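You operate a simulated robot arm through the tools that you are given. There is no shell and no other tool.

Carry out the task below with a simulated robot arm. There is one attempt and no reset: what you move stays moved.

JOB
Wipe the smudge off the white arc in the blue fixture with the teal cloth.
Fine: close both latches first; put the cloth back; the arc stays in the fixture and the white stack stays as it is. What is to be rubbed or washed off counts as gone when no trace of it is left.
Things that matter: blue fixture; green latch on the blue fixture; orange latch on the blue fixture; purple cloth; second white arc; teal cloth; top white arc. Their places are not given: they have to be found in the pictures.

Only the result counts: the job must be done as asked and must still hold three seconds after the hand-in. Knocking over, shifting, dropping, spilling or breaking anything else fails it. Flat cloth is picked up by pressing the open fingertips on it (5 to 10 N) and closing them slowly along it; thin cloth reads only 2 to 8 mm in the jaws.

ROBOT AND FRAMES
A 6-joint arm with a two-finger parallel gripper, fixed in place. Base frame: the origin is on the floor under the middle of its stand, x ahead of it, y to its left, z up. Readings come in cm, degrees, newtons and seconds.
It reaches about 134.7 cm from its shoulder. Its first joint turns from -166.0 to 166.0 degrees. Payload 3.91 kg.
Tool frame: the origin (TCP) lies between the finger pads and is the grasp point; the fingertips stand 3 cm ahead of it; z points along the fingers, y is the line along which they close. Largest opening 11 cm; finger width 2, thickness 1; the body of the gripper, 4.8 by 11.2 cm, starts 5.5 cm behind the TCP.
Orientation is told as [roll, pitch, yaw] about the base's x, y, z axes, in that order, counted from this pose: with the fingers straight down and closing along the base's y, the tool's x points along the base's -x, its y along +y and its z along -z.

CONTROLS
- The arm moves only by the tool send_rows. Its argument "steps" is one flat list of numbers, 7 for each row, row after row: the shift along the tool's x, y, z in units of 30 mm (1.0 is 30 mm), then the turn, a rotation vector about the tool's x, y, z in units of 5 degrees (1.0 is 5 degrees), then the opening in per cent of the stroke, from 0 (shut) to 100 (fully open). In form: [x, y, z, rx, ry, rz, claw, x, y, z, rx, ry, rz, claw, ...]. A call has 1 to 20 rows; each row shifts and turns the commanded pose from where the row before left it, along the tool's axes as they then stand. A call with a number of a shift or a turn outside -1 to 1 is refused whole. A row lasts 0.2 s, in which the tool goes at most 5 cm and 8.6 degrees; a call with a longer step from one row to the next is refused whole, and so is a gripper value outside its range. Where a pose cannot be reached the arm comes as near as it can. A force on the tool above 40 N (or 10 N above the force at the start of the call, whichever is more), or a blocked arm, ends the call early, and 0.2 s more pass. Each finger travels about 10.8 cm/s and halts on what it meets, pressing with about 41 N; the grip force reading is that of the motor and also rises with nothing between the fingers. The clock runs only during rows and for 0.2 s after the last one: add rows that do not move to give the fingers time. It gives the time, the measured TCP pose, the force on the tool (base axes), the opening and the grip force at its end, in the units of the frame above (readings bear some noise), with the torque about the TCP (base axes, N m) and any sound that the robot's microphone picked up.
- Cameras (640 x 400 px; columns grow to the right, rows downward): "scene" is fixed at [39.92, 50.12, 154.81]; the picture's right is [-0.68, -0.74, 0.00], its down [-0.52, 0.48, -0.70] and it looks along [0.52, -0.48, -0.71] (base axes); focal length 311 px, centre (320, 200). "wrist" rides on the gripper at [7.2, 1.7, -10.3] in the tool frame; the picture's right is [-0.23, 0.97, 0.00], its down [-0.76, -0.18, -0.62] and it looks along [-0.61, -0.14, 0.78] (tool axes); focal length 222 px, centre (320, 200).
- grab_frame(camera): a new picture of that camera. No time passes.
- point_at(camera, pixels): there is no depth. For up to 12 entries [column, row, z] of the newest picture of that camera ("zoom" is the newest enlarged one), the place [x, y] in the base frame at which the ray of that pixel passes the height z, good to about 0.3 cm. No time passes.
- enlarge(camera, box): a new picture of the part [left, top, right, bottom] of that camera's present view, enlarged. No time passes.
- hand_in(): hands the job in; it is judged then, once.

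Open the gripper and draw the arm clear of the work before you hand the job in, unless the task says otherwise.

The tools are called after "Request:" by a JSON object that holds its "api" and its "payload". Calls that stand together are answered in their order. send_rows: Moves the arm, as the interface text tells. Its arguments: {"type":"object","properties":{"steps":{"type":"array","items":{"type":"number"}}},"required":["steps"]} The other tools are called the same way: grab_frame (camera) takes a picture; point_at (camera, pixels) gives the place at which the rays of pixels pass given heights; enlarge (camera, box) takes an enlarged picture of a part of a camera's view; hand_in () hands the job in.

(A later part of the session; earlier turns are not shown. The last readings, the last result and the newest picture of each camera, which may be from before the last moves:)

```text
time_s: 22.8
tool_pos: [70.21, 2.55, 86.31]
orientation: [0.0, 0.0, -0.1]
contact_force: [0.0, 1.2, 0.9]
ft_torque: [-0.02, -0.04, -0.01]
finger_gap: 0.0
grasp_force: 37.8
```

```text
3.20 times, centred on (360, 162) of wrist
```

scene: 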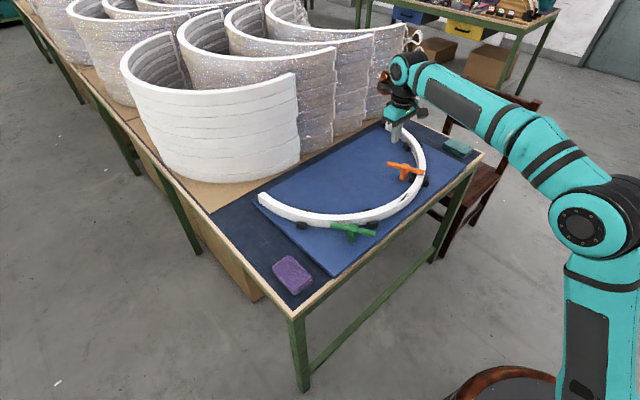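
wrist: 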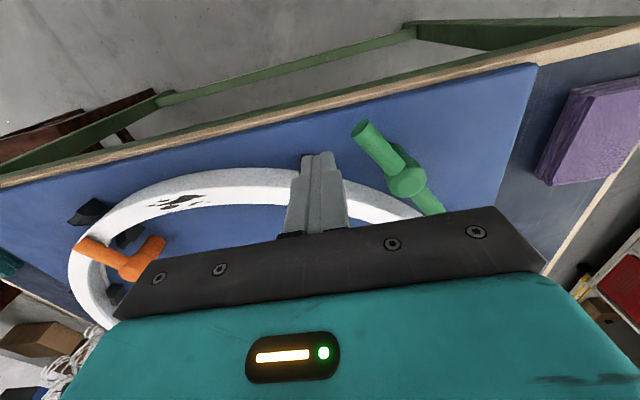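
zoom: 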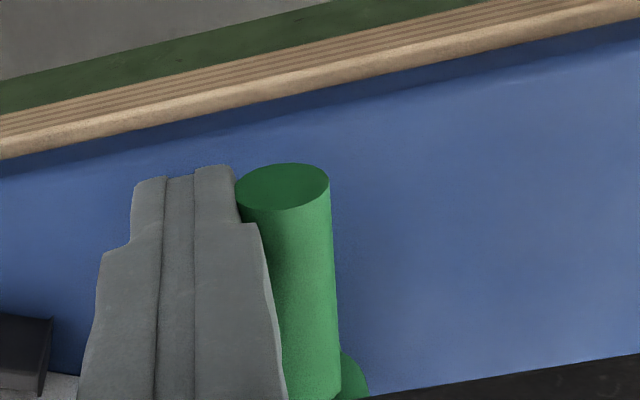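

The green bar has turned ~32° and follows. Continue +y in small steps towards its stop.

Request:
{"api": "send_rows", "payload": {"steps": [0, 0.1, 0, 0, 0, 0, 0, 0, 0.1, 0, 0, 0, 0, 0, 0, 0.1, 0, 0, 0, 0, 0, 0, 0.1, 0, 0, 0, 0, 0, 0, 0.1, 0, 0, 0, 0, 0, 0, 0.1, 0, 0, 0, 0, 0, 0, 0.1, 0, 0, 0, 0, 0, 0, 0.1, 0, 0, 0, 0, 0, 0, 0, 0, 0, 0, 0, 0]}}

Request:
{"api": "enlarge", "payload": {"camera": "scene", "box": [312, 190, 408, 250]}}

Request:
{"api": "enlarge", "payload": {"camera": "wrist", "box": [260, 100, 460, 225]}}

```text
time_s: 24.8
tool_pos: [70.24, 4.83, 86.29]
orientation: [-0.1, 0.0, -0.1]
contact_force: [-0.1, -0.3, 0.0]
ft_torque: [-0.02, -0.02, 0.02]
finger_gap: 0.0
grasp_force: 37.8
```

```text
6.67 times, centred on (360, 220) of scene
```

zoom: 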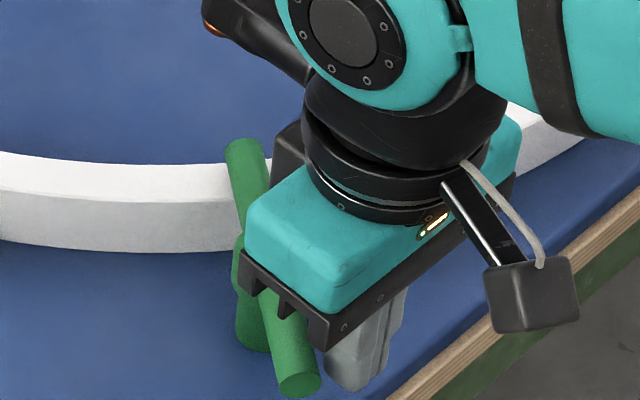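

```text
3.20 times, centred on (360, 162) of wrist
```

zoom: 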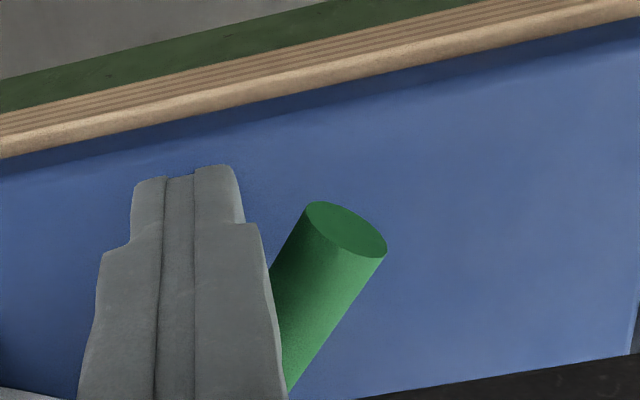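

The bar is nearly radial now. A few more small pushes until the stop is felt.

Request:
{"api": "send_rows", "payload": {"steps": [0, 0.08, 0, 0, 0, 0, 0, 0, 0.08, 0, 0, 0, 0, 0, 0, 0.08, 0, 0, 0, 0, 0, 0, 0, 0, 0, 0, 0, 0]}}

Request:
{"api": "enlarge", "payload": {"camera": "scene", "box": [312, 190, 408, 250]}}

```text
time_s: 25.8
tool_pos: [70.28, 5.62, 86.27]
orientation: [-0.1, -0.1, 0.0]
contact_force: [-1.3, -0.3, -0.1]
ft_torque: [-0.01, -0.01, -0.03]
finger_gap: 0.01
grasp_force: 38.0
```

```text
6.67 times, centred on (360, 220) of scene
```

zoom: 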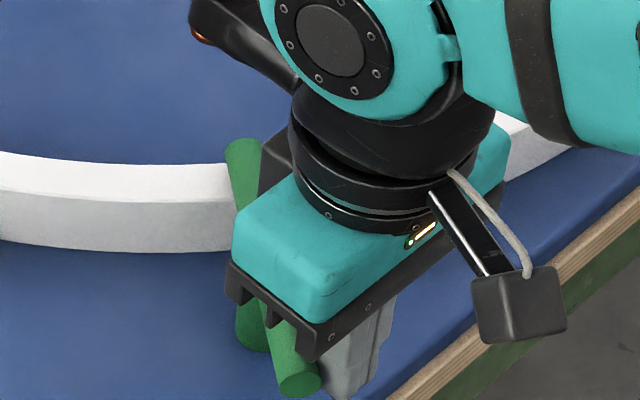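

Bar end is unchanged at zoom (298,380), so it is at rest ahead of the finger. One more slight push to confirm the stop.

Request:
{"api": "send_rows", "payload": {"steps": [0, 0.06, 0, 0, 0, 0, 0, 0, 0.06, 0, 0, 0, 0, 0, 0, 0, 0, 0, 0, 0, 0]}}

Request:
{"api": "enlarge", "payload": {"camera": "scene", "box": [312, 190, 408, 250]}}

```text
time_s: 26.8
tool_pos: [70.17, 5.73, 86.35]
orientation: [-0.4, -0.1, 0.0]
contact_force: [4.1, -41.3, 0.9]
ft_torque: [-0.65, -0.06, -0.4]
finger_gap: 0.02
grasp_force: 37.8
stopped in row 3: the force on the tool passed its limit at 42 N (the readings are from after the stop); the commanded pose is now the measured one
```

```text
6.67 times, centred on (360, 220) of scene
```

zoom: 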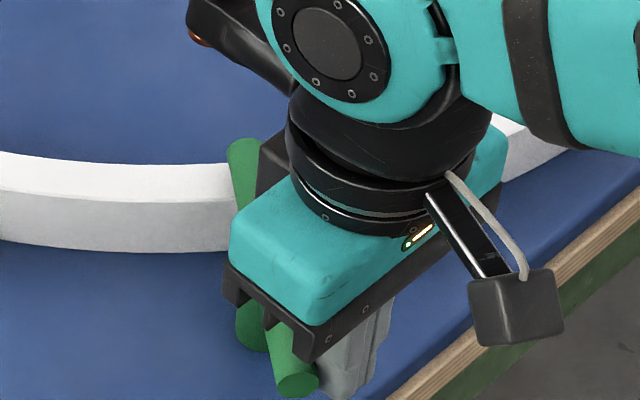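

Firm stop reached (41 N). Backing off in -y and lifting straight up.

Request:
{"api": "send_rows", "payload": {"steps": [0, -0.25, 0, 0, 0, 0, 0, 0, -0.25, 0, 0, 0, 0, 0, 0, 0, -0.8, 0, 0, 0, 0, 0, 0, -0.8, 0, 0, 0, 0, 0, 0, -0.8, 0, 0, 0, 0, 0, 0, -0.8, 0, 0, 0, 0, 0, 0, -0.8, 0, 0, 0, 0, 0.5, -0.5, 0, 0, 0, 0, 0, 0.5, -0.5, 0, 0, 0, 0, 0, 0.5, -0.5, 0, 0, 0, 0, 0, 0.5, -0.5, 0, 0, 0, 0, 0, 0, 0, 0, 0, 0, 0, 0]}}

Request:
{"api": "grab_frame", "payload": {"camera": "wrist"}}

Request:
{"api": "enlarge", "payload": {"camera": "scene", "box": [240, 100, 500, 300]}}

```text
time_s: 29.4
tool_pos: [64.12, -1.36, 98.29]
orientation: [-0.2, -0.1, 0.0]
contact_force: [-0.7, -0.5, 0.7]
ft_torque: [-0.01, -0.01, 0.01]
finger_gap: 0.02
grasp_force: 37.9
```

```text
taken
```

wrist: 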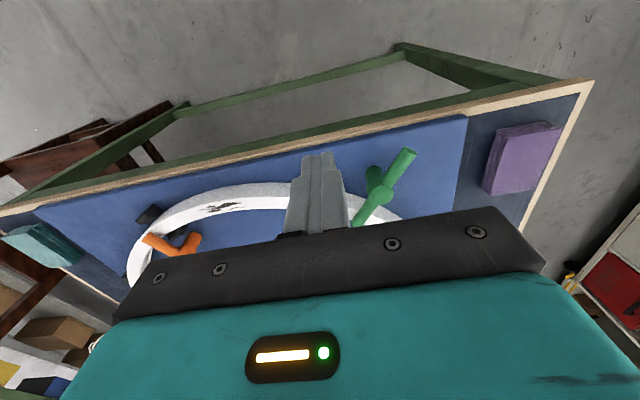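

```text
2.00 times, centred on (370, 200) of scene
```

zoom: 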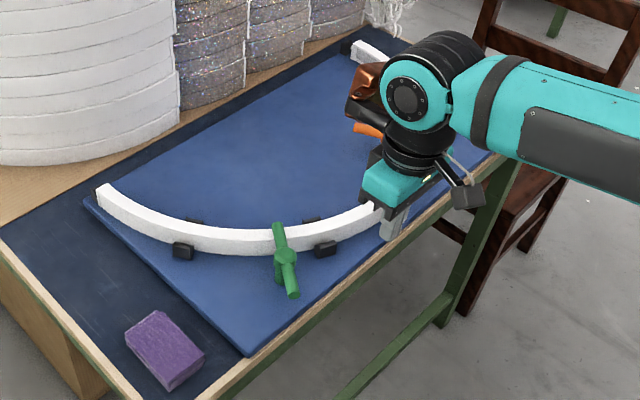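

Both latches now lie across the arc. Next I open the gripper and travel to look at the teal cloth.

Request:
{"api": "send_rows", "payload": {"steps": [-0.023, -0.933, 0, 0, 0, 0, 0, -0.023, -0.933, 0, 0, 0, 0, 20, -0.023, -0.933, 0, 0, 0, 0, 60, -0.023, -0.933, 0, 0, 0, 0, 100, -0.023, -0.933, 0, 0, 0, 0, 100, -0.023, -0.933, 0, 0, 0, 0, 100, -0.023, -0.933, 0, 0, 0, 0, 100, -0.023, -0.933, 0, 0, 0, 0, 100, -0.023, -0.933, 0, 0, 0, 0, 100, -0.023, -0.933, 0, 0, 0, 0, 100, -0.023, -0.933, 0, 0, 0, 0, 100, -0.023, -0.933, 0, 0, 0, 0, 100, -0.023, -0.933, 0, 0, 0, 0, 100, -0.023, -0.933, 0, 0, 0, 0, 100, -0.023, -0.933, 0, 0, 0, 0, 100, -0.023, -0.933, 0, 0, 0, 0, 100, -0.023, -0.933, 0, 0, 0, 0, 100, -0.023, -0.933, 0, 0, 0, 0, 100, -0.023, -0.933, 0, 0, 0, 0, 100, -0.023, -0.933, 0, 0, 0, 0, 100]}}

Request:
{"api": "grab_frame", "payload": {"camera": "wrist"}}

Request:
{"api": "enlarge", "payload": {"camera": "scene", "box": [320, 100, 500, 240]}}

```text
time_s: 33.6
tool_pos: [65.75, -57.45, 98.36]
orientation: [-0.1, -0.2, 0.1]
contact_force: [0.2, 0.3, 0.7]
ft_torque: [-0.01, -0.02, 0.0]
finger_gap: 11.0
grasp_force: 0.0
```

```text
taken
```

wrist: 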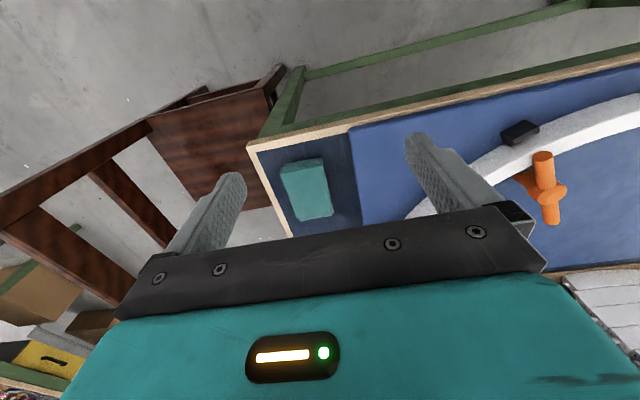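

```text
2.86 times, centred on (410, 170) of scene
```

zoom: 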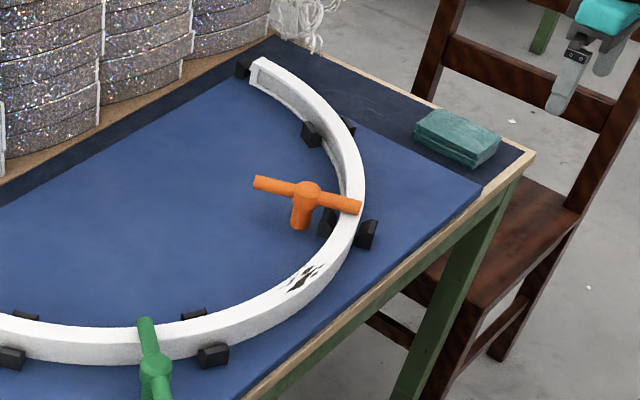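

Clear view: both latches closed, smudge at scene ≈ (405,196), cloth free. Zooming on the cloth in both cameras for its exact corners.

Request:
{"api": "enlarge", "payload": {"camera": "scene", "box": [430, 120, 494, 160]}}

Request:
{"api": "enlarge", "payload": {"camera": "wrist", "box": [230, 130, 390, 240]}}

```text
10.00 times, centred on (462, 140) of scene
```

zoom: 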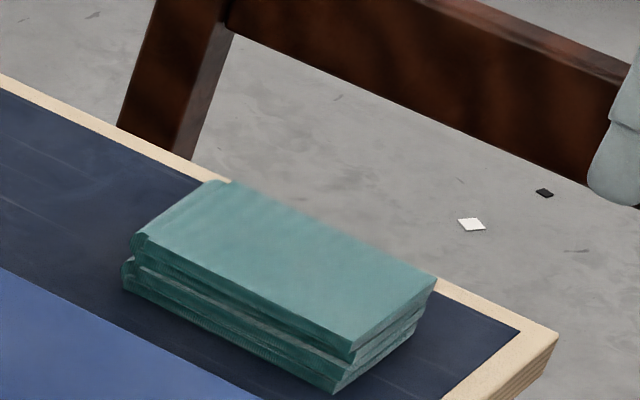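

```text
3.64 times, centred on (310, 185) of wrist
```

zoom: 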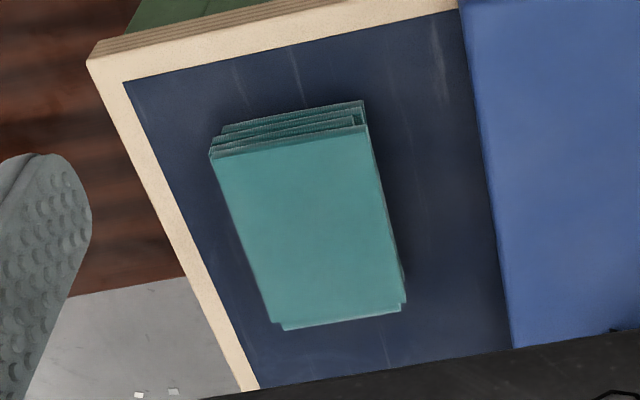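

Getting corner places of the cloth and the table corner at candidate heights in both views.

Request:
{"api": "point_at", "payload": {"camera": "wrist", "pixels": [[279.8, 172.1, 80], [279.8, 172.1, 84], [322.4, 164.9, 80], [322.4, 164.9, 84], [297.4, 219.3, 80], [297.4, 219.3, 84], [332.5, 213.3, 80], [332.5, 213.3, 84], [246, 146.5, 78], [246, 146.5, 80], [322, 157.5, 80]]}}

Request:
{"api": "point_at", "payload": {"camera": "scene", "pixels": [[473.6, 147.8, 80], [473.6, 147.8, 84], [465.2, 155, 80], [465.2, 155, 84], [451.5, 138.2, 80], [451.5, 138.2, 84], [444, 143.7, 80], [444, 143.7, 84], [485.7, 153.3, 78], [485.7, 153.3, 80], [463.3, 159.3, 80]]}}

```text
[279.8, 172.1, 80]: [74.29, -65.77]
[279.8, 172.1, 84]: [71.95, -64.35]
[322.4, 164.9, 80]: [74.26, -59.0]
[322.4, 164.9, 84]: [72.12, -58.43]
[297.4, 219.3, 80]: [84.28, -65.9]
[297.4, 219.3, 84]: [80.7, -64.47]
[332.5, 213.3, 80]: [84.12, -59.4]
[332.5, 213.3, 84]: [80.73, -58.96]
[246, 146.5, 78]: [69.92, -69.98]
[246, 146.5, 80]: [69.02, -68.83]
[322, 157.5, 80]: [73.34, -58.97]
```

```text
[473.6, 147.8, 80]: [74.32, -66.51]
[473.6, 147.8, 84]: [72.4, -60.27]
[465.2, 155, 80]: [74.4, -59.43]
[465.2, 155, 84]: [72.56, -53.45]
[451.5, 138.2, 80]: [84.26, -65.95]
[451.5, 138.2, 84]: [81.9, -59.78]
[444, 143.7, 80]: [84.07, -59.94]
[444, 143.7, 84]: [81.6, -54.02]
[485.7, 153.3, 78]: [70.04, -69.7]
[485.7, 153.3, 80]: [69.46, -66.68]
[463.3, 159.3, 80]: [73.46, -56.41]
```

Cloth: top z≈80.4, table ≈77.8, centre ≈(79.1,-62.4), about 10 (x) × 6.5 (y) × 2.6 cm. I move above it with open fingers at z=90 and check alignment.

Request:
{"api": "send_rows", "payload": {"steps": [-0.742, -0.275, 0.4645, 0, 0, 0, 100, -0.742, -0.275, 0.4645, 0, 0, 0, 100, -0.742, -0.275, 0.4645, 0, 0, 0, 100, -0.742, -0.275, 0.4645, 0, 0, 0, 100, -0.742, -0.275, 0.4645, 0, 0, 0, 100, -0.742, -0.275, 0.4645, 0, 0, 0, 100, 0, 0, 0, 0, 0, 0, 100]}}

Request:
{"api": "grab_frame", "payload": {"camera": "wrist"}}

Request:
{"api": "enlarge", "payload": {"camera": "scene", "box": [420, 100, 500, 160]}}

```text
time_s: 35.2
tool_pos: [79.2, -62.6, 90.1]
orientation: [-0.1, 0.0, 0.0]
contact_force: [0.1, 0.3, 0.1]
ft_torque: [-0.02, 0.03, 0.02]
finger_gap: 10.97
grasp_force: 0.1
```

```text
taken
```

wrist: 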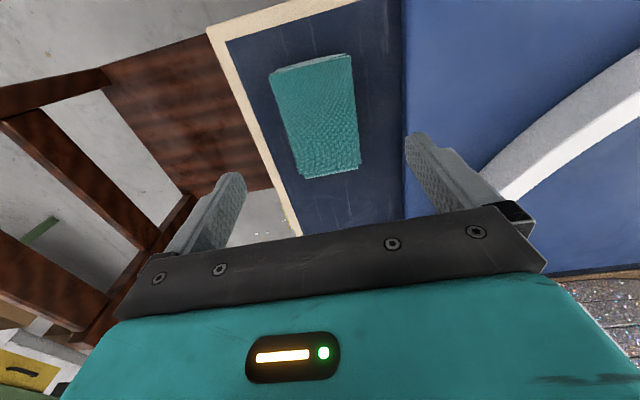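

```text
6.67 times, centred on (460, 130) of scene
```

zoom: 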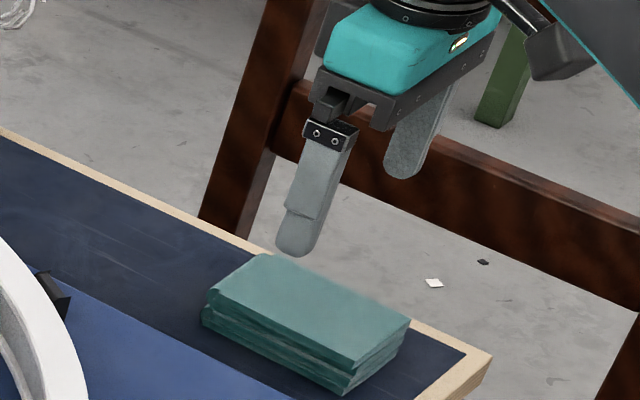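

Checking the cloth corner places from this closer picture: (271,73), (350,55), (300,179), (360,166).

Request:
{"api": "enlarge", "payload": {"camera": "wrist", "box": [230, 30, 430, 200]}}

Request:
{"api": "point_at", "payload": {"camera": "wrist", "pixels": [[271, 74, 80.4], [350, 56, 80.4], [300, 178, 80.4], [360, 165, 80.4], [405, 0, 78.8], [405, 180, 78.8]]}}

```text
2.35 times, centred on (330, 115) of wrist
```

zoom: 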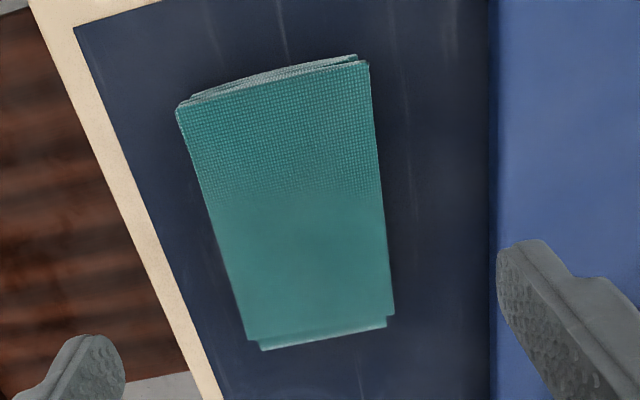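

```text
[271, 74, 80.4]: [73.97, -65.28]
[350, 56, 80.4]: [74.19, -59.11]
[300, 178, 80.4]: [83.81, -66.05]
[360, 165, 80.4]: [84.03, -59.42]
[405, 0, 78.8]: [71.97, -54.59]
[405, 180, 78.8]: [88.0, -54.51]
```

Cloth centre ≈(79.0,-62.45), well between the open fingers. Descending to TCP z=81.8 (tips ≈1 cm above the table).

Request:
{"api": "send_rows", "payload": {"steps": [0, 0.05, 0.45, 0, 0, 0, 100, 0, 0, 0.45, 0, 0, 0, 100, 0, 0, 0.45, 0, 0, 0, 100, 0, 0, 0.45, 0, 0, 0, 100, 0, 0, 0.4, 0, 0, 0, 100, 0, 0, 0.3, 0, 0, 0, 100, 0, 0, 0.27, 0, 0, 0, 100, 0, 0, 0, 0, 0, 0, 100]}}

Request:
{"api": "enlarge", "payload": {"camera": "scene", "box": [420, 100, 500, 160]}}

Request:
{"api": "grab_frame", "payload": {"camera": "wrist"}}

```text
time_s: 37.0
tool_pos: [79.08, -62.2, 81.82]
orientation: [-0.3, 0.0, 0.0]
contact_force: [-0.2, 0.6, 0.2]
ft_torque: [0.0, -0.01, 0.0]
finger_gap: 10.99
grasp_force: 0.0
```

```text
6.67 times, centred on (460, 130) of scene
```

zoom: 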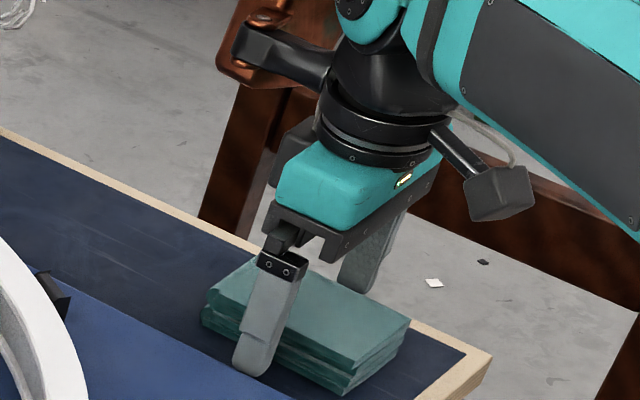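

```text
taken
```

wrist: 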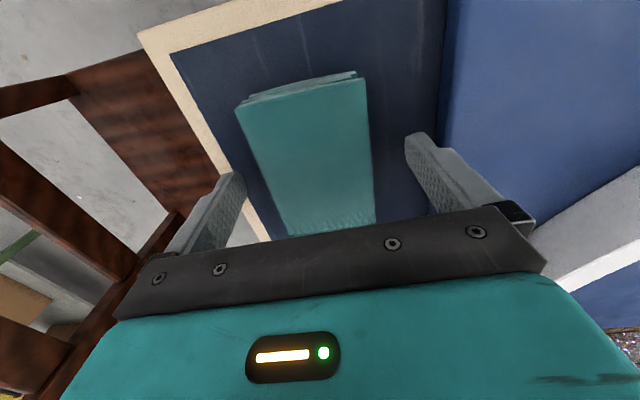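

The fingers straddle the cloth cleanly. Closing slowly to about the cloth's width and reading the gap and grip force.

Request:
{"api": "send_rows", "payload": {"steps": [0, 0, 0, 0, 0, 0, 85, 0, 0, 0, 0, 0, 0, 75, 0, 0, 0, 0, 0, 0, 68, 0, 0, 0, 0, 0, 0, 64, 0, 0, 0, 0, 0, 0, 60, 0, 0, 0, 0, 0, 0, 56, 0, 0, 0, 0, 0, 0, 53, 0, 0, 0, 0, 0, 0, 53]}}

Request:
{"api": "grab_frame", "payload": {"camera": "wrist"}}

Request:
{"api": "enlarge", "payload": {"camera": "scene", "box": [420, 100, 500, 160]}}

```text
time_s: 38.8
tool_pos: [79.05, -62.33, 81.82]
orientation: [-0.2, -0.1, 0.0]
contact_force: [1.4, 0.5, -0.1]
ft_torque: [0.02, -0.01, 0.01]
finger_gap: 6.38
grasp_force: 41.2
```

```text
taken
```

wrist: 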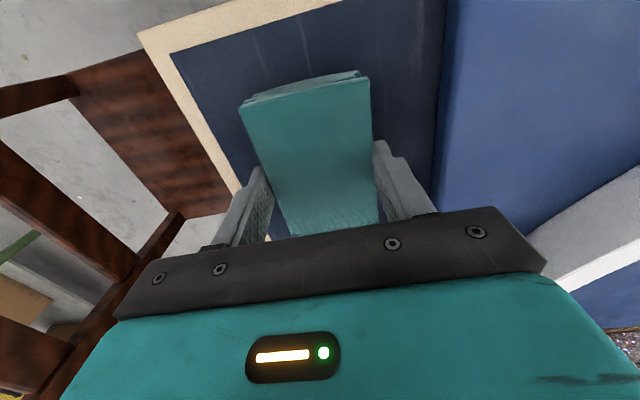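

```text
6.67 times, centred on (460, 130) of scene
```

zoom: 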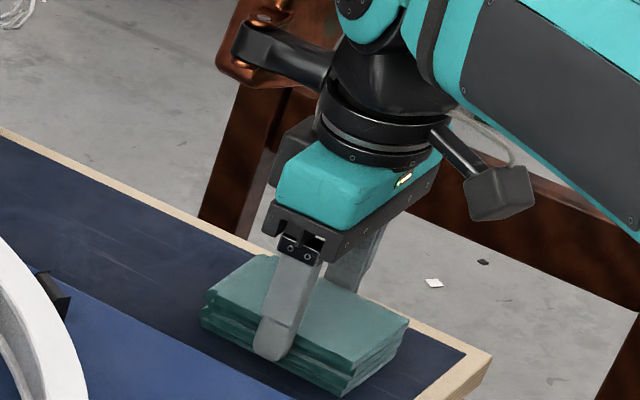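

Gripped: gap 6.38 cm, 41 N. Lifting straight up 12 cm.

Request:
{"api": "send_rows", "payload": {"steps": [0, 0, -0.2, 0, 0, 0, 45, 0, 0, -0.3, 0, 0, 0, 45, 0, 0, -0.5, 0, 0, 0, 45, 0, 0, -0.6, 0, 0, 0, 45, 0, 0, -0.6, 0, 0, 0, 45, 0, 0, -0.6, 0, 0, 0, 45, 0, 0, -0.6, 0, 0, 0, 45, 0, 0, -0.6, 0, 0, 0, 45, 0, 0, 0, 0, 0, 0, 45]}}

Request:
{"api": "grab_frame", "payload": {"camera": "wrist"}}

Request:
{"api": "enlarge", "payload": {"camera": "scene", "box": [400, 60, 500, 160]}}

```text
time_s: 40.8
tool_pos: [79.06, -62.3, 93.86]
orientation: [-0.2, 0.0, 0.0]
contact_force: [0.0, -0.2, -0.7]
ft_torque: [0.0, -0.01, 0.01]
finger_gap: 6.35
grasp_force: 40.7
```

```text
taken
```

wrist: 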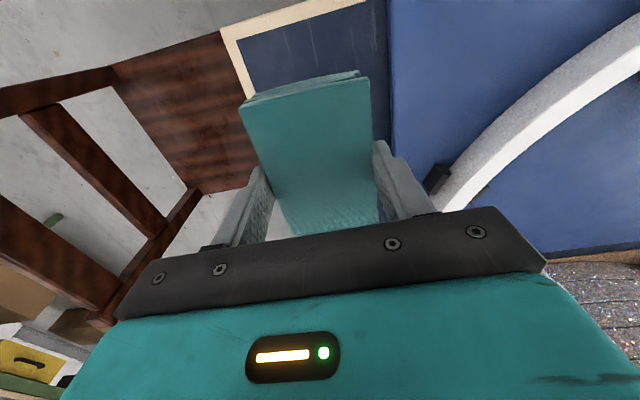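

```text
4.00 times, centred on (450, 110) of scene
```

zoom: 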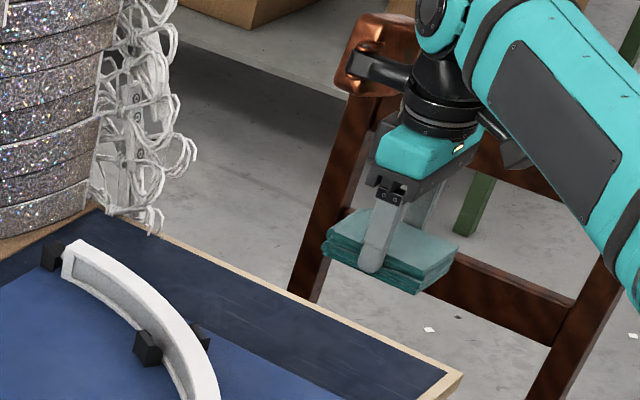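

The pad is held. The smudge is unobstructed now, so I zoom on it in the scene view to get its extents.

Request:
{"api": "enlarge", "payload": {"camera": "scene", "box": [384, 180, 432, 210]}}

```text
13.33 times, centred on (408, 195) of scene
```

zoom: 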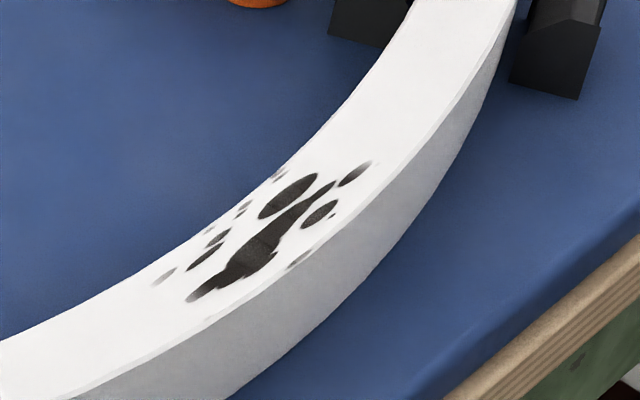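

Smudge runs from zoom (155,285)/(190,298) to (372,165); outer edge bit at (300,257), inner bit at (277,175). Getting places at z=84.

Request:
{"api": "point_at", "payload": {"camera": "zoom", "pixels": [[190, 298, 84], [155, 285, 84], [372, 165, 84], [300, 257, 84], [277, 175, 84], [260, 245, 84], [380, 200, 84], [320, 140, 84]]}}

```text
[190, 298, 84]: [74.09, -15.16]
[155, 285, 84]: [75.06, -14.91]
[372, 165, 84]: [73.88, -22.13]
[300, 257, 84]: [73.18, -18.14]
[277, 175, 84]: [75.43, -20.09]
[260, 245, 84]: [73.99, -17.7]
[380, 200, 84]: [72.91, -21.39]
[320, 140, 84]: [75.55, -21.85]
```

Smudge spans y −22.2…−14.9, x 73.1…75.4. Carrying the pad over to hover above it (74.3,−18.5), pad bottom at z≈90, clear of the orange hub (≈86).

Request:
{"api": "send_rows", "payload": {"steps": [0.0933, 0.859, 0, 0, 0, 0, 45, 0.0933, 0.859, 0, 0, 0, 0, 45, 0.0933, 0.859, 0, 0, 0, 0, 45, 0.0933, 0.859, 0, 0, 0, 0, 45, 0.0933, 0.859, 0, 0, 0, 0, 45, 0.0933, 0.859, 0, 0, 0, 0, 45, 0.0933, 0.859, 0, 0, 0, 0, 45, 0.0933, 0.859, 0, 0, 0, 0, 45, 0.0933, 0.859, 0, 0, 0, 0, 45, 0.0933, 0.859, 0, 0, 0, 0, 45, 0.0933, 0.859, 0, 0, 0, 0, 45, 0.0933, 0.859, 0, 0, 0, 0, 45, 0.0933, 0.859, 0, 0, 0, 0, 45, 0.0933, 0.859, 0, 0, 0, 0, 45, 0.0933, 0.859, 0, 0, 0, 0, 45, 0.0933, 0.859, 0, 0, 0, 0, 45, 0.0933, 0.859, 0, 0, 0, 0, 45, 0, 0, 0, 0, 0, 0, 45]}}

Request:
{"api": "grab_frame", "payload": {"camera": "wrist"}}

Request:
{"api": "enlarge", "payload": {"camera": "scene", "box": [340, 130, 468, 210]}}

```text
time_s: 44.6
tool_pos: [74.18, -18.46, 93.8]
orientation: [-0.2, -0.1, 0.0]
contact_force: [-0.2, 0.2, -0.4]
ft_torque: [0.0, 0.0, 0.0]
finger_gap: 6.34
grasp_force: 40.9
```

```text
taken
```

wrist: 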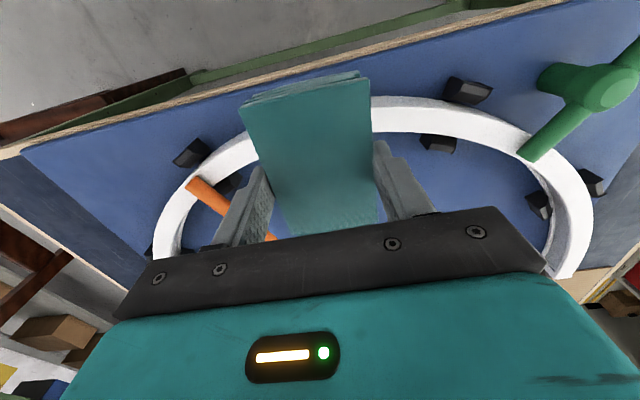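

```text
5.00 times, centred on (404, 170) of scene
```

zoom: 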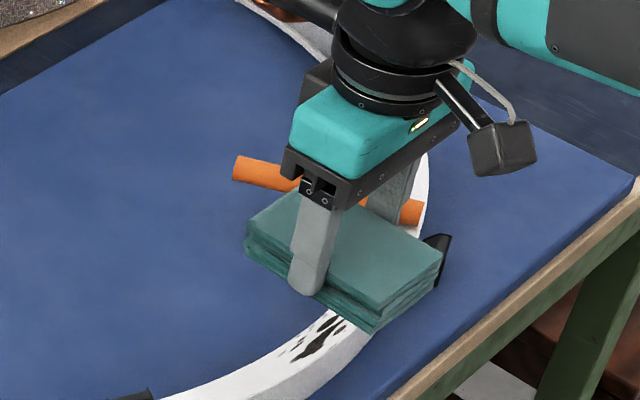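

Descending to just above contact (expected at TCP z≈88.0).

Request:
{"api": "send_rows", "payload": {"steps": [0, 0, 0.4, 0, 0, 0, 45, 0, 0, 0.4, 0, 0, 0, 45, 0, 0, 0.4, 0, 0, 0, 45, 0, 0, 0.35, 0, 0, 0, 45, 0, 0, 0.1, 0, 0, 0, 45, 0, 0, 0, 0, 0, 0, 45]}}

Request:
{"api": "enlarge", "payload": {"camera": "scene", "box": [340, 140, 468, 220]}}

```text
time_s: 46.0
tool_pos: [74.27, -18.29, 88.76]
orientation: [-0.1, 0.0, 0.1]
contact_force: [0.8, -0.1, 0.3]
ft_torque: [0.0, -0.01, -0.01]
finger_gap: 6.35
grasp_force: 40.7
```

```text
5.00 times, centred on (404, 180) of scene
```

zoom: 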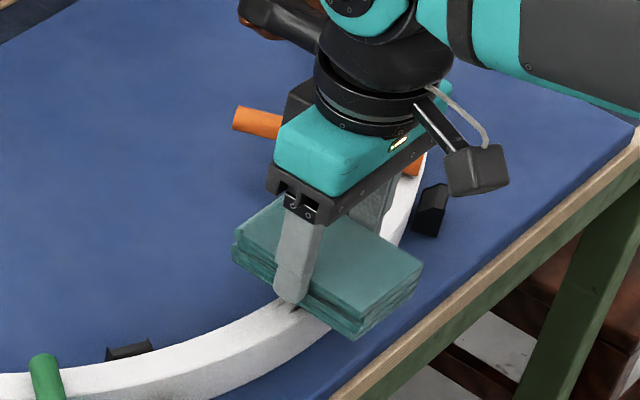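

Not in contact yet. Lowering in ~1 mm steps and watching the vertical force.

Request:
{"api": "send_rows", "payload": {"steps": [0, 0, 0.04, 0, 0, 0, 45, 0, 0, 0.04, 0, 0, 0, 45, 0, 0, 0.04, 0, 0, 0, 45, 0, 0, 0.04, 0, 0, 0, 45, 0, 0, 0, 0, 0, 0, 45]}}

```text
time_s: 47.2
tool_pos: [74.43, -18.34, 88.26]
orientation: [-0.2, -0.1, -0.1]
contact_force: [1.0, 0.9, 0.2]
ft_torque: [0.0, -0.01, -0.05]
finger_gap: 6.37
grasp_force: 41.4
```

Still no contact at TCP z 88.26; continuing in 0.6–0.9 mm steps.

Request:
{"api": "send_rows", "payload": {"steps": [0, 0, 0.03, 0, 0, 0, 45, 0, 0, 0.03, 0, 0, 0, 45, 0, 0, 0.03, 0, 0, 0, 45, 0, 0, 0, 0, 0, 0, 45]}}

```text
time_s: 48.2
tool_pos: [74.37, -18.41, 88.04]
orientation: [-0.2, -0.1, 0.0]
contact_force: [-0.1, -0.3, -0.5]
ft_torque: [0.01, 0.0, 0.0]
finger_gap: 6.36
grasp_force: 41.1
```

No contact yet at z 88.04; continuing down.

Request:
{"api": "send_rows", "payload": {"steps": [0, 0, 0.03, 0, 0, 0, 45, 0, 0, 0.03, 0, 0, 0, 45, 0, 0, 0, 0, 0, 0, 45]}}

Request:
{"api": "enlarge", "payload": {"camera": "scene", "box": [372, 170, 436, 210]}}

```text
time_s: 49.0
tool_pos: [74.38, -18.3, 87.89]
orientation: [-0.1, -0.1, 0.0]
contact_force: [0.2, -0.3, 0.6]
ft_torque: [-0.01, 0.05, -0.02]
finger_gap: 6.37
grasp_force: 41.1
```

```text
10.00 times, centred on (404, 190) of scene
```

zoom: 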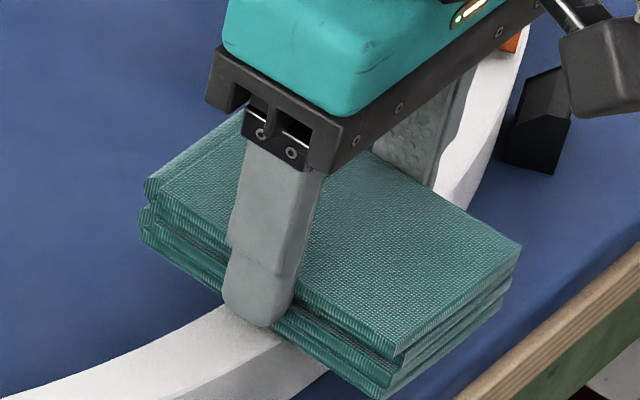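

Nearly touching by view. Continuing in ~0.9 mm steps.

Request:
{"api": "send_rows", "payload": {"steps": [0, 0, 0.03, 0, 0, 0, 45, 0, 0, 0.03, 0, 0, 0, 45, 0, 0, 0, 0, 0, 0, 45]}}

```text
time_s: 49.8
tool_pos: [74.31, -18.34, 87.75]
orientation: [-0.2, -0.1, 0.0]
contact_force: [-0.1, 0.7, -1.0]
ft_torque: [0.06, -0.02, -0.01]
finger_gap: 6.37
grasp_force: 41.0
```

Readings are still within noise; two more steps.

Request:
{"api": "send_rows", "payload": {"steps": [0, 0, 0.03, 0, 0, 0, 45, 0, 0, 0.03, 0, 0, 0, 45, 0, 0, 0, 0, 0, 0, 45]}}

```text
time_s: 50.6
tool_pos: [74.27, -18.44, 87.53]
orientation: [-0.2, -0.1, 0.0]
contact_force: [-0.3, 0.2, -0.9]
ft_torque: [0.03, 0.0, -0.02]
finger_gap: 6.36
grasp_force: 41.2
```

Still free at 87.53 (tips ≈84.5). Continuing carefully.

Request:
{"api": "send_rows", "payload": {"steps": [0, 0, 0.03, 0, 0, 0, 45, 0, 0, 0.03, 0, 0, 0, 45, 0, 0, 0, 0, 0, 0, 45]}}

Request:
{"api": "enlarge", "payload": {"camera": "scene", "box": [372, 170, 436, 210]}}

Request:
{"api": "grab_frame", "payload": {"camera": "wrist"}}

```text
time_s: 51.4
tool_pos: [74.14, -18.46, 87.52]
orientation: [-0.2, -0.1, 0.0]
contact_force: [5.8, -1.0, 24.7]
ft_torque: [0.11, -0.21, 0.01]
finger_gap: 6.37
grasp_force: 41.1
```

```text
10.00 times, centred on (404, 190) of scene
```

zoom: 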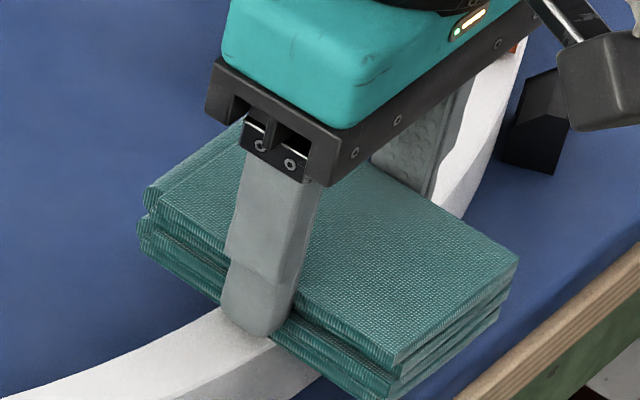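

```text
taken
```

wrist: 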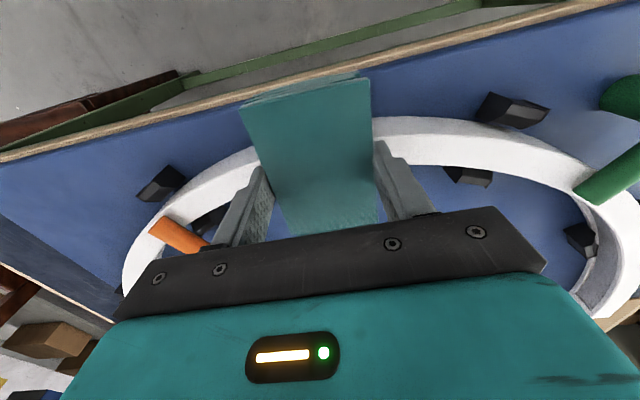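

Contact: 24.7 N upward at z≈87.5 (pad on the arc, fingertips ~1 cm above it). That's more than I want, so I ease up by 0.5 mm.

Request:
{"api": "send_rows", "payload": {"steps": [0, 0, -0.02, 0, 0, 0, 45, 0, 0, 0, 0, 0, 0, 45]}}

```text
time_s: 52.0
tool_pos: [74.34, -18.51, 87.36]
orientation: [-0.2, -0.1, 0.0]
contact_force: [2.3, 0.4, 24.4]
ft_torque: [0.1, -0.21, 0.02]
finger_gap: 6.38
grasp_force: 41.1
```

Still 24 N; easing up a little more.

Request:
{"api": "send_rows", "payload": {"steps": [0, 0, -0.02, 0, 0, 0, 45, 0, 0, 0, 0, 0, 0, 45]}}

```text
time_s: 52.6
tool_pos: [74.2, -18.36, 87.33]
orientation: [-0.2, -0.1, 0.0]
contact_force: [-0.6, 0.2, 16.6]
ft_torque: [0.1, 0.0, -0.01]
finger_gap: 6.36
grasp_force: 40.1
```

16.6 N now; a touch lighter and then start the first wiping stroke towards −y.

Request:
{"api": "send_rows", "payload": {"steps": [0, 0, -0.01, 0, 0, 0, 45, 0, -0.1, 0, 0, 0, 0, 45, 0, -0.15, 0, 0, 0, 0, 45, 0, -0.15, 0, 0, 0, 0, 45, 0, -0.15, 0, 0, 0, 0, 45, 0, -0.15, 0, 0, 0, 0, 45, 0, -0.15, 0, 0, 0, 0, 45, 0, -0.15, 0, 0, 0, 0, 45, 0, -0.15, 0, 0, 0, 0, 45, 0, -0.15, 0, 0, 0, 0, 45, 0, -0.15, 0, 0, 0, 0, 45, 0, -0.15, 0, 0, 0, 0, 45, 0, 0, 0, 0, 0, 0, 45]}}

Request:
{"api": "enlarge", "payload": {"camera": "scene", "box": [360, 160, 440, 210]}}

```text
time_s: 55.4
tool_pos: [74.29, -23.14, 87.57]
orientation: [-0.2, -0.2, 0.0]
contact_force: [0.0, 0.9, -0.3]
ft_torque: [0.0, 0.02, 0.0]
finger_gap: 6.4
grasp_force: 40.5
```

```text
8.00 times, centred on (400, 185) of scene
```

zoom: 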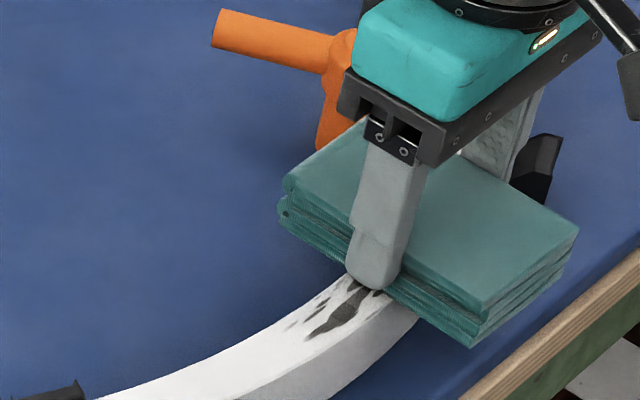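

Contact was lost along the stroke (force ≈0), though the smudge already looks greyer. I'll lower slightly at this end to regain ~10 N.

Request:
{"api": "send_rows", "payload": {"steps": [0, 0, 0.02, 0, 0, 0, 45, 0, 0, 0.02, 0, 0, 0, 45, 0, 0, 0, 0, 0, 0, 45]}}

```text
time_s: 56.2
tool_pos: [74.25, -23.23, 87.45]
orientation: [-0.1, -0.2, 0.0]
contact_force: [3.1, 0.2, 13.2]
ft_torque: [0.07, -0.11, 0.04]
finger_gap: 6.38
grasp_force: 40.9
```

13 N at this end. Stroke towards +y in segments, checking the force.

Request:
{"api": "send_rows", "payload": {"steps": [0, 0.12, 0, 0, 0, 0, 45, 0, 0.15, 0, 0, 0, 0, 45, 0, 0.15, 0, 0, 0, 0, 45, 0, 0.15, 0, 0, 0, 0, 45, 0, 0.15, 0, 0, 0, 0, 45, 0, 0.15, 0, 0, 0, 0, 45, 0, 0.15, 0, 0, 0, 0, 45, 0, 0.15, 0, 0, 0, 0, 45]}}

```text
time_s: 58.0
tool_pos: [74.31, -19.71, 87.3]
orientation: [-0.2, -0.1, 0.0]
contact_force: [-1.1, -7.6, 19.7]
ft_torque: [-0.13, -0.03, -0.04]
finger_gap: 6.37
grasp_force: 41.2
```

20 N normal with 7.6 N friction; good rubbing. Continuing +y with a slight rise compensation.

Request:
{"api": "send_rows", "payload": {"steps": [0, 0.15, -0.003, 0, 0, 0, 45, 0, 0.15, -0.003, 0, 0, 0, 45, 0, 0.15, -0.003, 0, 0, 0, 45, 0, 0.15, -0.003, 0, 0, 0, 45, 0, 0.15, -0.003, 0, 0, 0, 45, 0, 0.15, -0.003, 0, 0, 0, 45, 0, 0.15, -0.003, 0, 0, 0, 45, 0, 0.15, -0.003, 0, 0, 0, 45, 0, 0.15, -0.003, 0, 0, 0, 45, 0, 0.15, -0.003, 0, 0, 0, 45, 0, 0.15, -0.003, 0, 0, 0, 45, 0, 0.15, -0.003, 0, 0, 0, 45, 0, 0.15, -0.003, 0, 0, 0, 45, 0, 0.15, -0.003, 0, 0, 0, 45, 0, 0.15, -0.003, 0, 0, 0, 45]}}

Request:
{"api": "enlarge", "payload": {"camera": "scene", "box": [360, 160, 440, 210]}}

Request:
{"api": "grab_frame", "payload": {"camera": "wrist"}}

```text
time_s: 61.2
tool_pos: [74.2, -12.86, 87.37]
orientation: [-0.2, -0.2, 0.0]
contact_force: [-0.1, 0.6, -0.3]
ft_torque: [0.04, -0.03, 0.03]
finger_gap: 6.37
grasp_force: 40.9
```

```text
8.00 times, centred on (400, 185) of scene
```

zoom: 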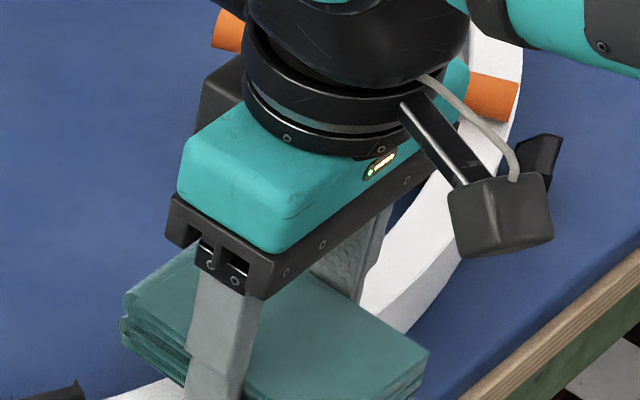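

```text
taken
```

wrist: 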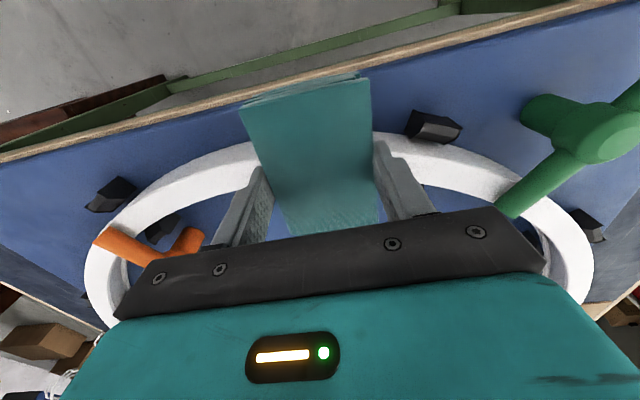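

Over-compensated: contact was lost before the end. Lowering again at this end.

Request:
{"api": "send_rows", "payload": {"steps": [0, 0, 0.02, 0, 0, 0, 45, 0, 0, 0.01, 0, 0, 0, 45, 0, 0, 0, 0, 0, 0, 45]}}

```text
time_s: 62.0
tool_pos: [74.28, -12.92, 87.37]
orientation: [-0.2, 0.0, 0.0]
contact_force: [0.3, -0.8, 7.4]
ft_torque: [0.11, 0.0, 0.01]
finger_gap: 6.37
grasp_force: 40.6
```

7.4 N. Now a long stroke towards −y with gentle downward compensation to keep roughly 10–15 N.

Request:
{"api": "send_rows", "payload": {"steps": [0, 0, 0.01, 0, 0, 0, 45, 0, -0.15, 0.0015, 0, 0, 0, 45, 0, -0.15, 0.0015, 0, 0, 0, 45, 0, -0.15, 0.0015, 0, 0, 0, 45, 0, -0.15, 0.0015, 0, 0, 0, 45, 0, -0.15, 0.0015, 0, 0, 0, 45, 0, -0.15, 0.0015, 0, 0, 0, 45, 0, -0.15, 0.0015, 0, 0, 0, 45, 0, -0.15, 0.0015, 0, 0, 0, 45, 0, -0.15, 0.0015, 0, 0, 0, 45, 0, -0.15, 0.0015, 0, 0, 0, 45, 0, -0.15, 0.0015, 0, 0, 0, 45, 0, -0.15, 0.0015, 0, 0, 0, 45]}}

```text
time_s: 64.8
tool_pos: [74.29, -18.32, 87.36]
orientation: [-0.2, -0.1, 0.0]
contact_force: [0.4, 3.5, 9.1]
ft_torque: [0.14, 0.04, 0.03]
finger_gap: 6.36
grasp_force: 41.4
```

Nice, 9 N mid-stroke. Continuing to −y end with the same compensation.

Request:
{"api": "send_rows", "payload": {"steps": [0, -0.15, 0.002, 0, 0, 0, 45, 0, -0.15, 0.002, 0, 0, 0, 45, 0, -0.15, 0.002, 0, 0, 0, 45, 0, -0.15, 0.002, 0, 0, 0, 45, 0, -0.15, 0.002, 0, 0, 0, 45, 0, -0.15, 0.002, 0, 0, 0, 45, 0, -0.15, 0.002, 0, 0, 0, 45, 0, -0.15, 0.002, 0, 0, 0, 45, 0, -0.15, 0.002, 0, 0, 0, 45, 0, -0.15, 0.002, 0, 0, 0, 45, 0, -0.15, 0.002, 0, 0, 0, 45, 0, -0.15, 0.002, 0, 0, 0, 45, 0, -0.15, 0.002, 0, 0, 0, 45]}}

Request:
{"api": "enlarge", "payload": {"camera": "scene", "box": [360, 165, 440, 215]}}

Request:
{"api": "grab_frame", "payload": {"camera": "wrist"}}

```text
time_s: 67.6
tool_pos: [74.34, -24.14, 87.4]
orientation: [-0.2, -0.1, 0.0]
contact_force: [1.1, 11.0, 24.4]
ft_torque: [0.52, -0.08, 0.06]
finger_gap: 6.37
grasp_force: 41.1
```

```text
8.00 times, centred on (400, 190) of scene
```

zoom: 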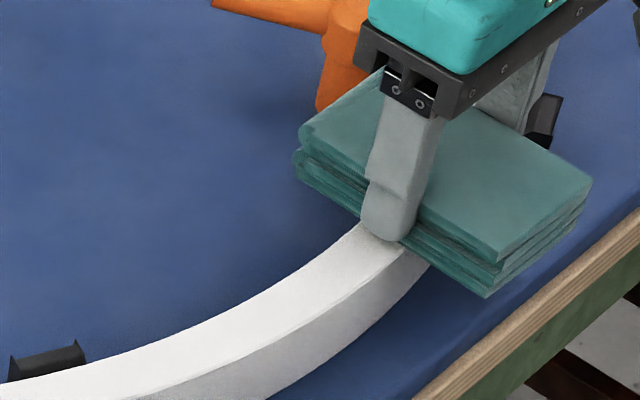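

```text
taken
```

wrist: 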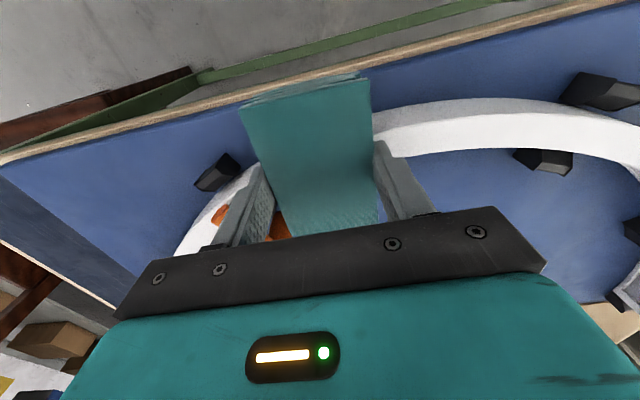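

The visible part of the smudge is nearly gone. A return stroke towards +y, easing up 0.3 mm first, to clear remaining traces.

Request:
{"api": "send_rows", "payload": {"steps": [0, 0, -0.01, 0, 0, 0, 45, 0, 0.18, -0.0015, 0, 0, 0, 45, 0, 0.18, -0.0015, 0, 0, 0, 45, 0, 0.18, -0.0015, 0, 0, 0, 45, 0, 0.18, -0.0015, 0, 0, 0, 45, 0, 0.18, -0.0015, 0, 0, 0, 45, 0, 0.18, -0.0015, 0, 0, 0, 45, 0, 0.18, -0.0015, 0, 0, 0, 45, 0, 0.18, -0.0015, 0, 0, 0, 45, 0, 0.18, -0.0015, 0, 0, 0, 45, 0, 0.18, -0.0015, 0, 0, 0, 45, 0, 0.18, -0.0015, 0, 0, 0, 45]}}

```text
time_s: 70.2
tool_pos: [74.33, -18.21, 87.28]
orientation: [-0.2, -0.1, 0.0]
contact_force: [-1.0, -10.0, 26.5]
ft_torque: [-0.31, 0.01, 0.0]
finger_gap: 6.37
grasp_force: 41.3
```

26 N is a bit high; easing up slightly while continuing the stroke towards +y.

Request:
{"api": "send_rows", "payload": {"steps": [0, 0.18, -0.006, 0, 0, 0, 45, 0, 0.18, -0.004, 0, 0, 0, 45, 0, 0.18, -0.0015, 0, 0, 0, 45, 0, 0.18, -0.0015, 0, 0, 0, 45, 0, 0.18, -0.0015, 0, 0, 0, 45, 0, 0.18, -0.0015, 0, 0, 0, 45, 0, 0.18, -0.0015, 0, 0, 0, 45, 0, 0.18, -0.0015, 0, 0, 0, 45, 0, 0.18, -0.0015, 0, 0, 0, 45, 0, 0.18, -0.0015, 0, 0, 0, 45, 0, 0.18, -0.0015, 0, 0, 0, 45, 0, 0.18, -0.0015, 0, 0, 0, 45]}}

Request:
{"api": "enlarge", "payload": {"camera": "scene", "box": [360, 165, 440, 215]}}

Request:
{"api": "grab_frame", "payload": {"camera": "wrist"}}

```text
time_s: 72.8
tool_pos: [74.12, -11.85, 87.21]
orientation: [-0.1, -0.1, 0.1]
contact_force: [0.4, -5.3, 11.4]
ft_torque: [-0.09, 0.0, -0.01]
finger_gap: 6.35
grasp_force: 40.9
```

```text
8.00 times, centred on (400, 190) of scene
```

zoom: 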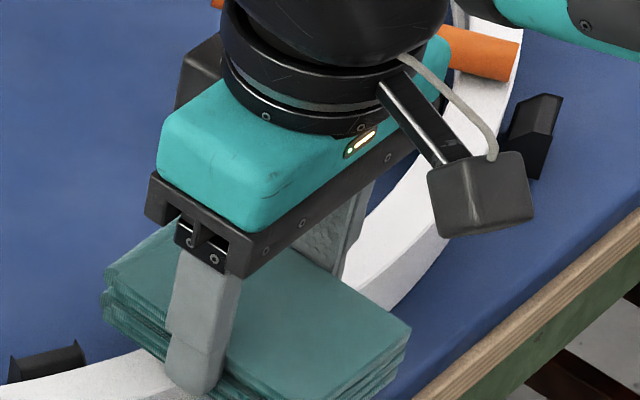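

```text
taken
```

wrist: 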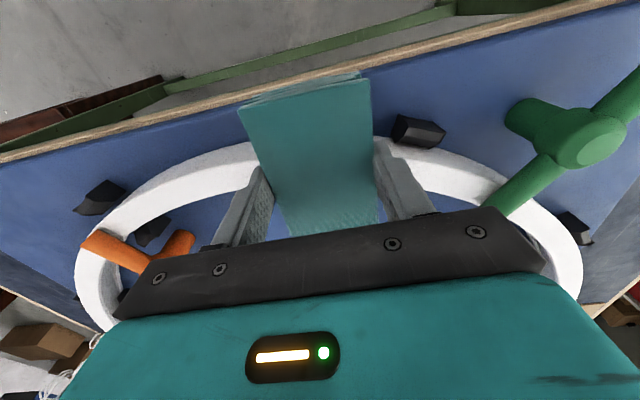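

Good contact (11 N). One more full stroke back to −y before lifting to inspect.

Request:
{"api": "send_rows", "payload": {"steps": [0, -0.18, 0.0018, 0, 0, 0, 45, 0, -0.18, 0.0018, 0, 0, 0, 45, 0, -0.18, 0.0018, 0, 0, 0, 45, 0, -0.18, 0.0018, 0, 0, 0, 45, 0, -0.18, 0.0018, 0, 0, 0, 45, 0, -0.18, 0.0018, 0, 0, 0, 45, 0, -0.18, 0.0018, 0, 0, 0, 45, 0, -0.18, 0.0018, 0, 0, 0, 45, 0, -0.18, 0.0018, 0, 0, 0, 45, 0, -0.18, 0.0018, 0, 0, 0, 45, 0, -0.18, 0.0018, 0, 0, 0, 45, 0, -0.18, 0.0018, 0, 0, 0, 45]}}

```text
time_s: 75.4
tool_pos: [74.19, -18.16, 87.3]
orientation: [-0.2, 0.0, -0.1]
contact_force: [0.5, 7.8, 25.6]
ft_torque: [0.27, -0.01, 0.05]
finger_gap: 6.36
grasp_force: 40.7
```

25 N; continuing to the −y end without further lowering.

Request:
{"api": "send_rows", "payload": {"steps": [0, -0.18, -0.003, 0, 0, 0, 45, 0, -0.18, -0.002, 0, 0, 0, 45, 0, -0.18, 0, 0, 0, 0, 45, 0, -0.18, 0, 0, 0, 0, 45, 0, -0.18, 0, 0, 0, 0, 45, 0, -0.18, 0, 0, 0, 0, 45, 0, -0.18, 0.0005, 0, 0, 0, 45, 0, -0.18, 0.0005, 0, 0, 0, 45, 0, -0.18, 0.0005, 0, 0, 0, 45, 0, -0.18, 0.0005, 0, 0, 0, 45, 0, -0.18, 0.0005, 0, 0, 0, 45, 0, 0, 0, 0, 0, 0, 45]}}

Request:
{"api": "enlarge", "payload": {"camera": "scene", "box": [376, 180, 440, 220]}}

Request:
{"api": "enlarge", "payload": {"camera": "wrist", "box": [360, 80, 560, 200]}}

```text
time_s: 78.0
tool_pos: [74.31, -24.19, 87.22]
orientation: [-0.1, -0.1, -0.1]
contact_force: [1.6, 7.6, 21.6]
ft_torque: [0.32, -0.03, 0.0]
finger_gap: 6.36
grasp_force: 41.0
```

```text
10.00 times, centred on (408, 200) of scene
```

zoom: 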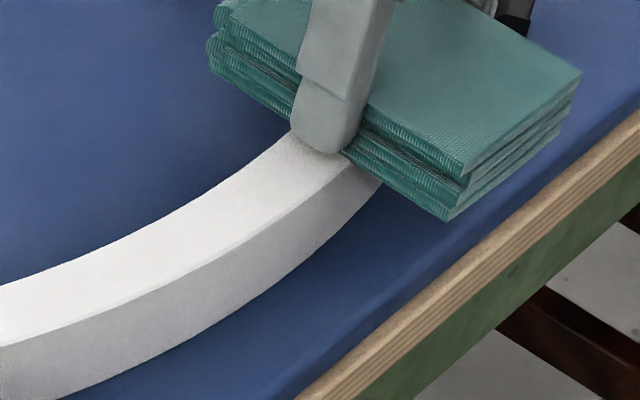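

```text
3.20 times, centred on (460, 140) of wrist
```

zoom: 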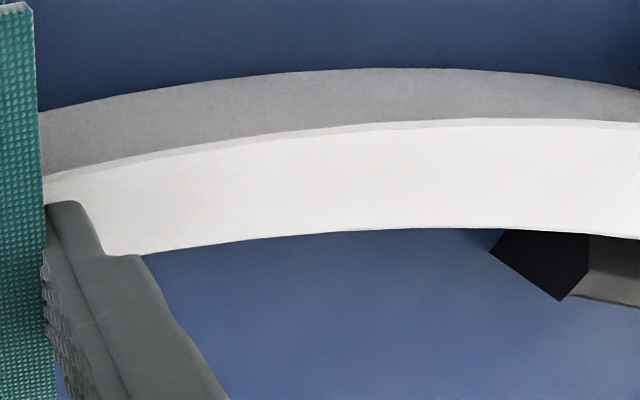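

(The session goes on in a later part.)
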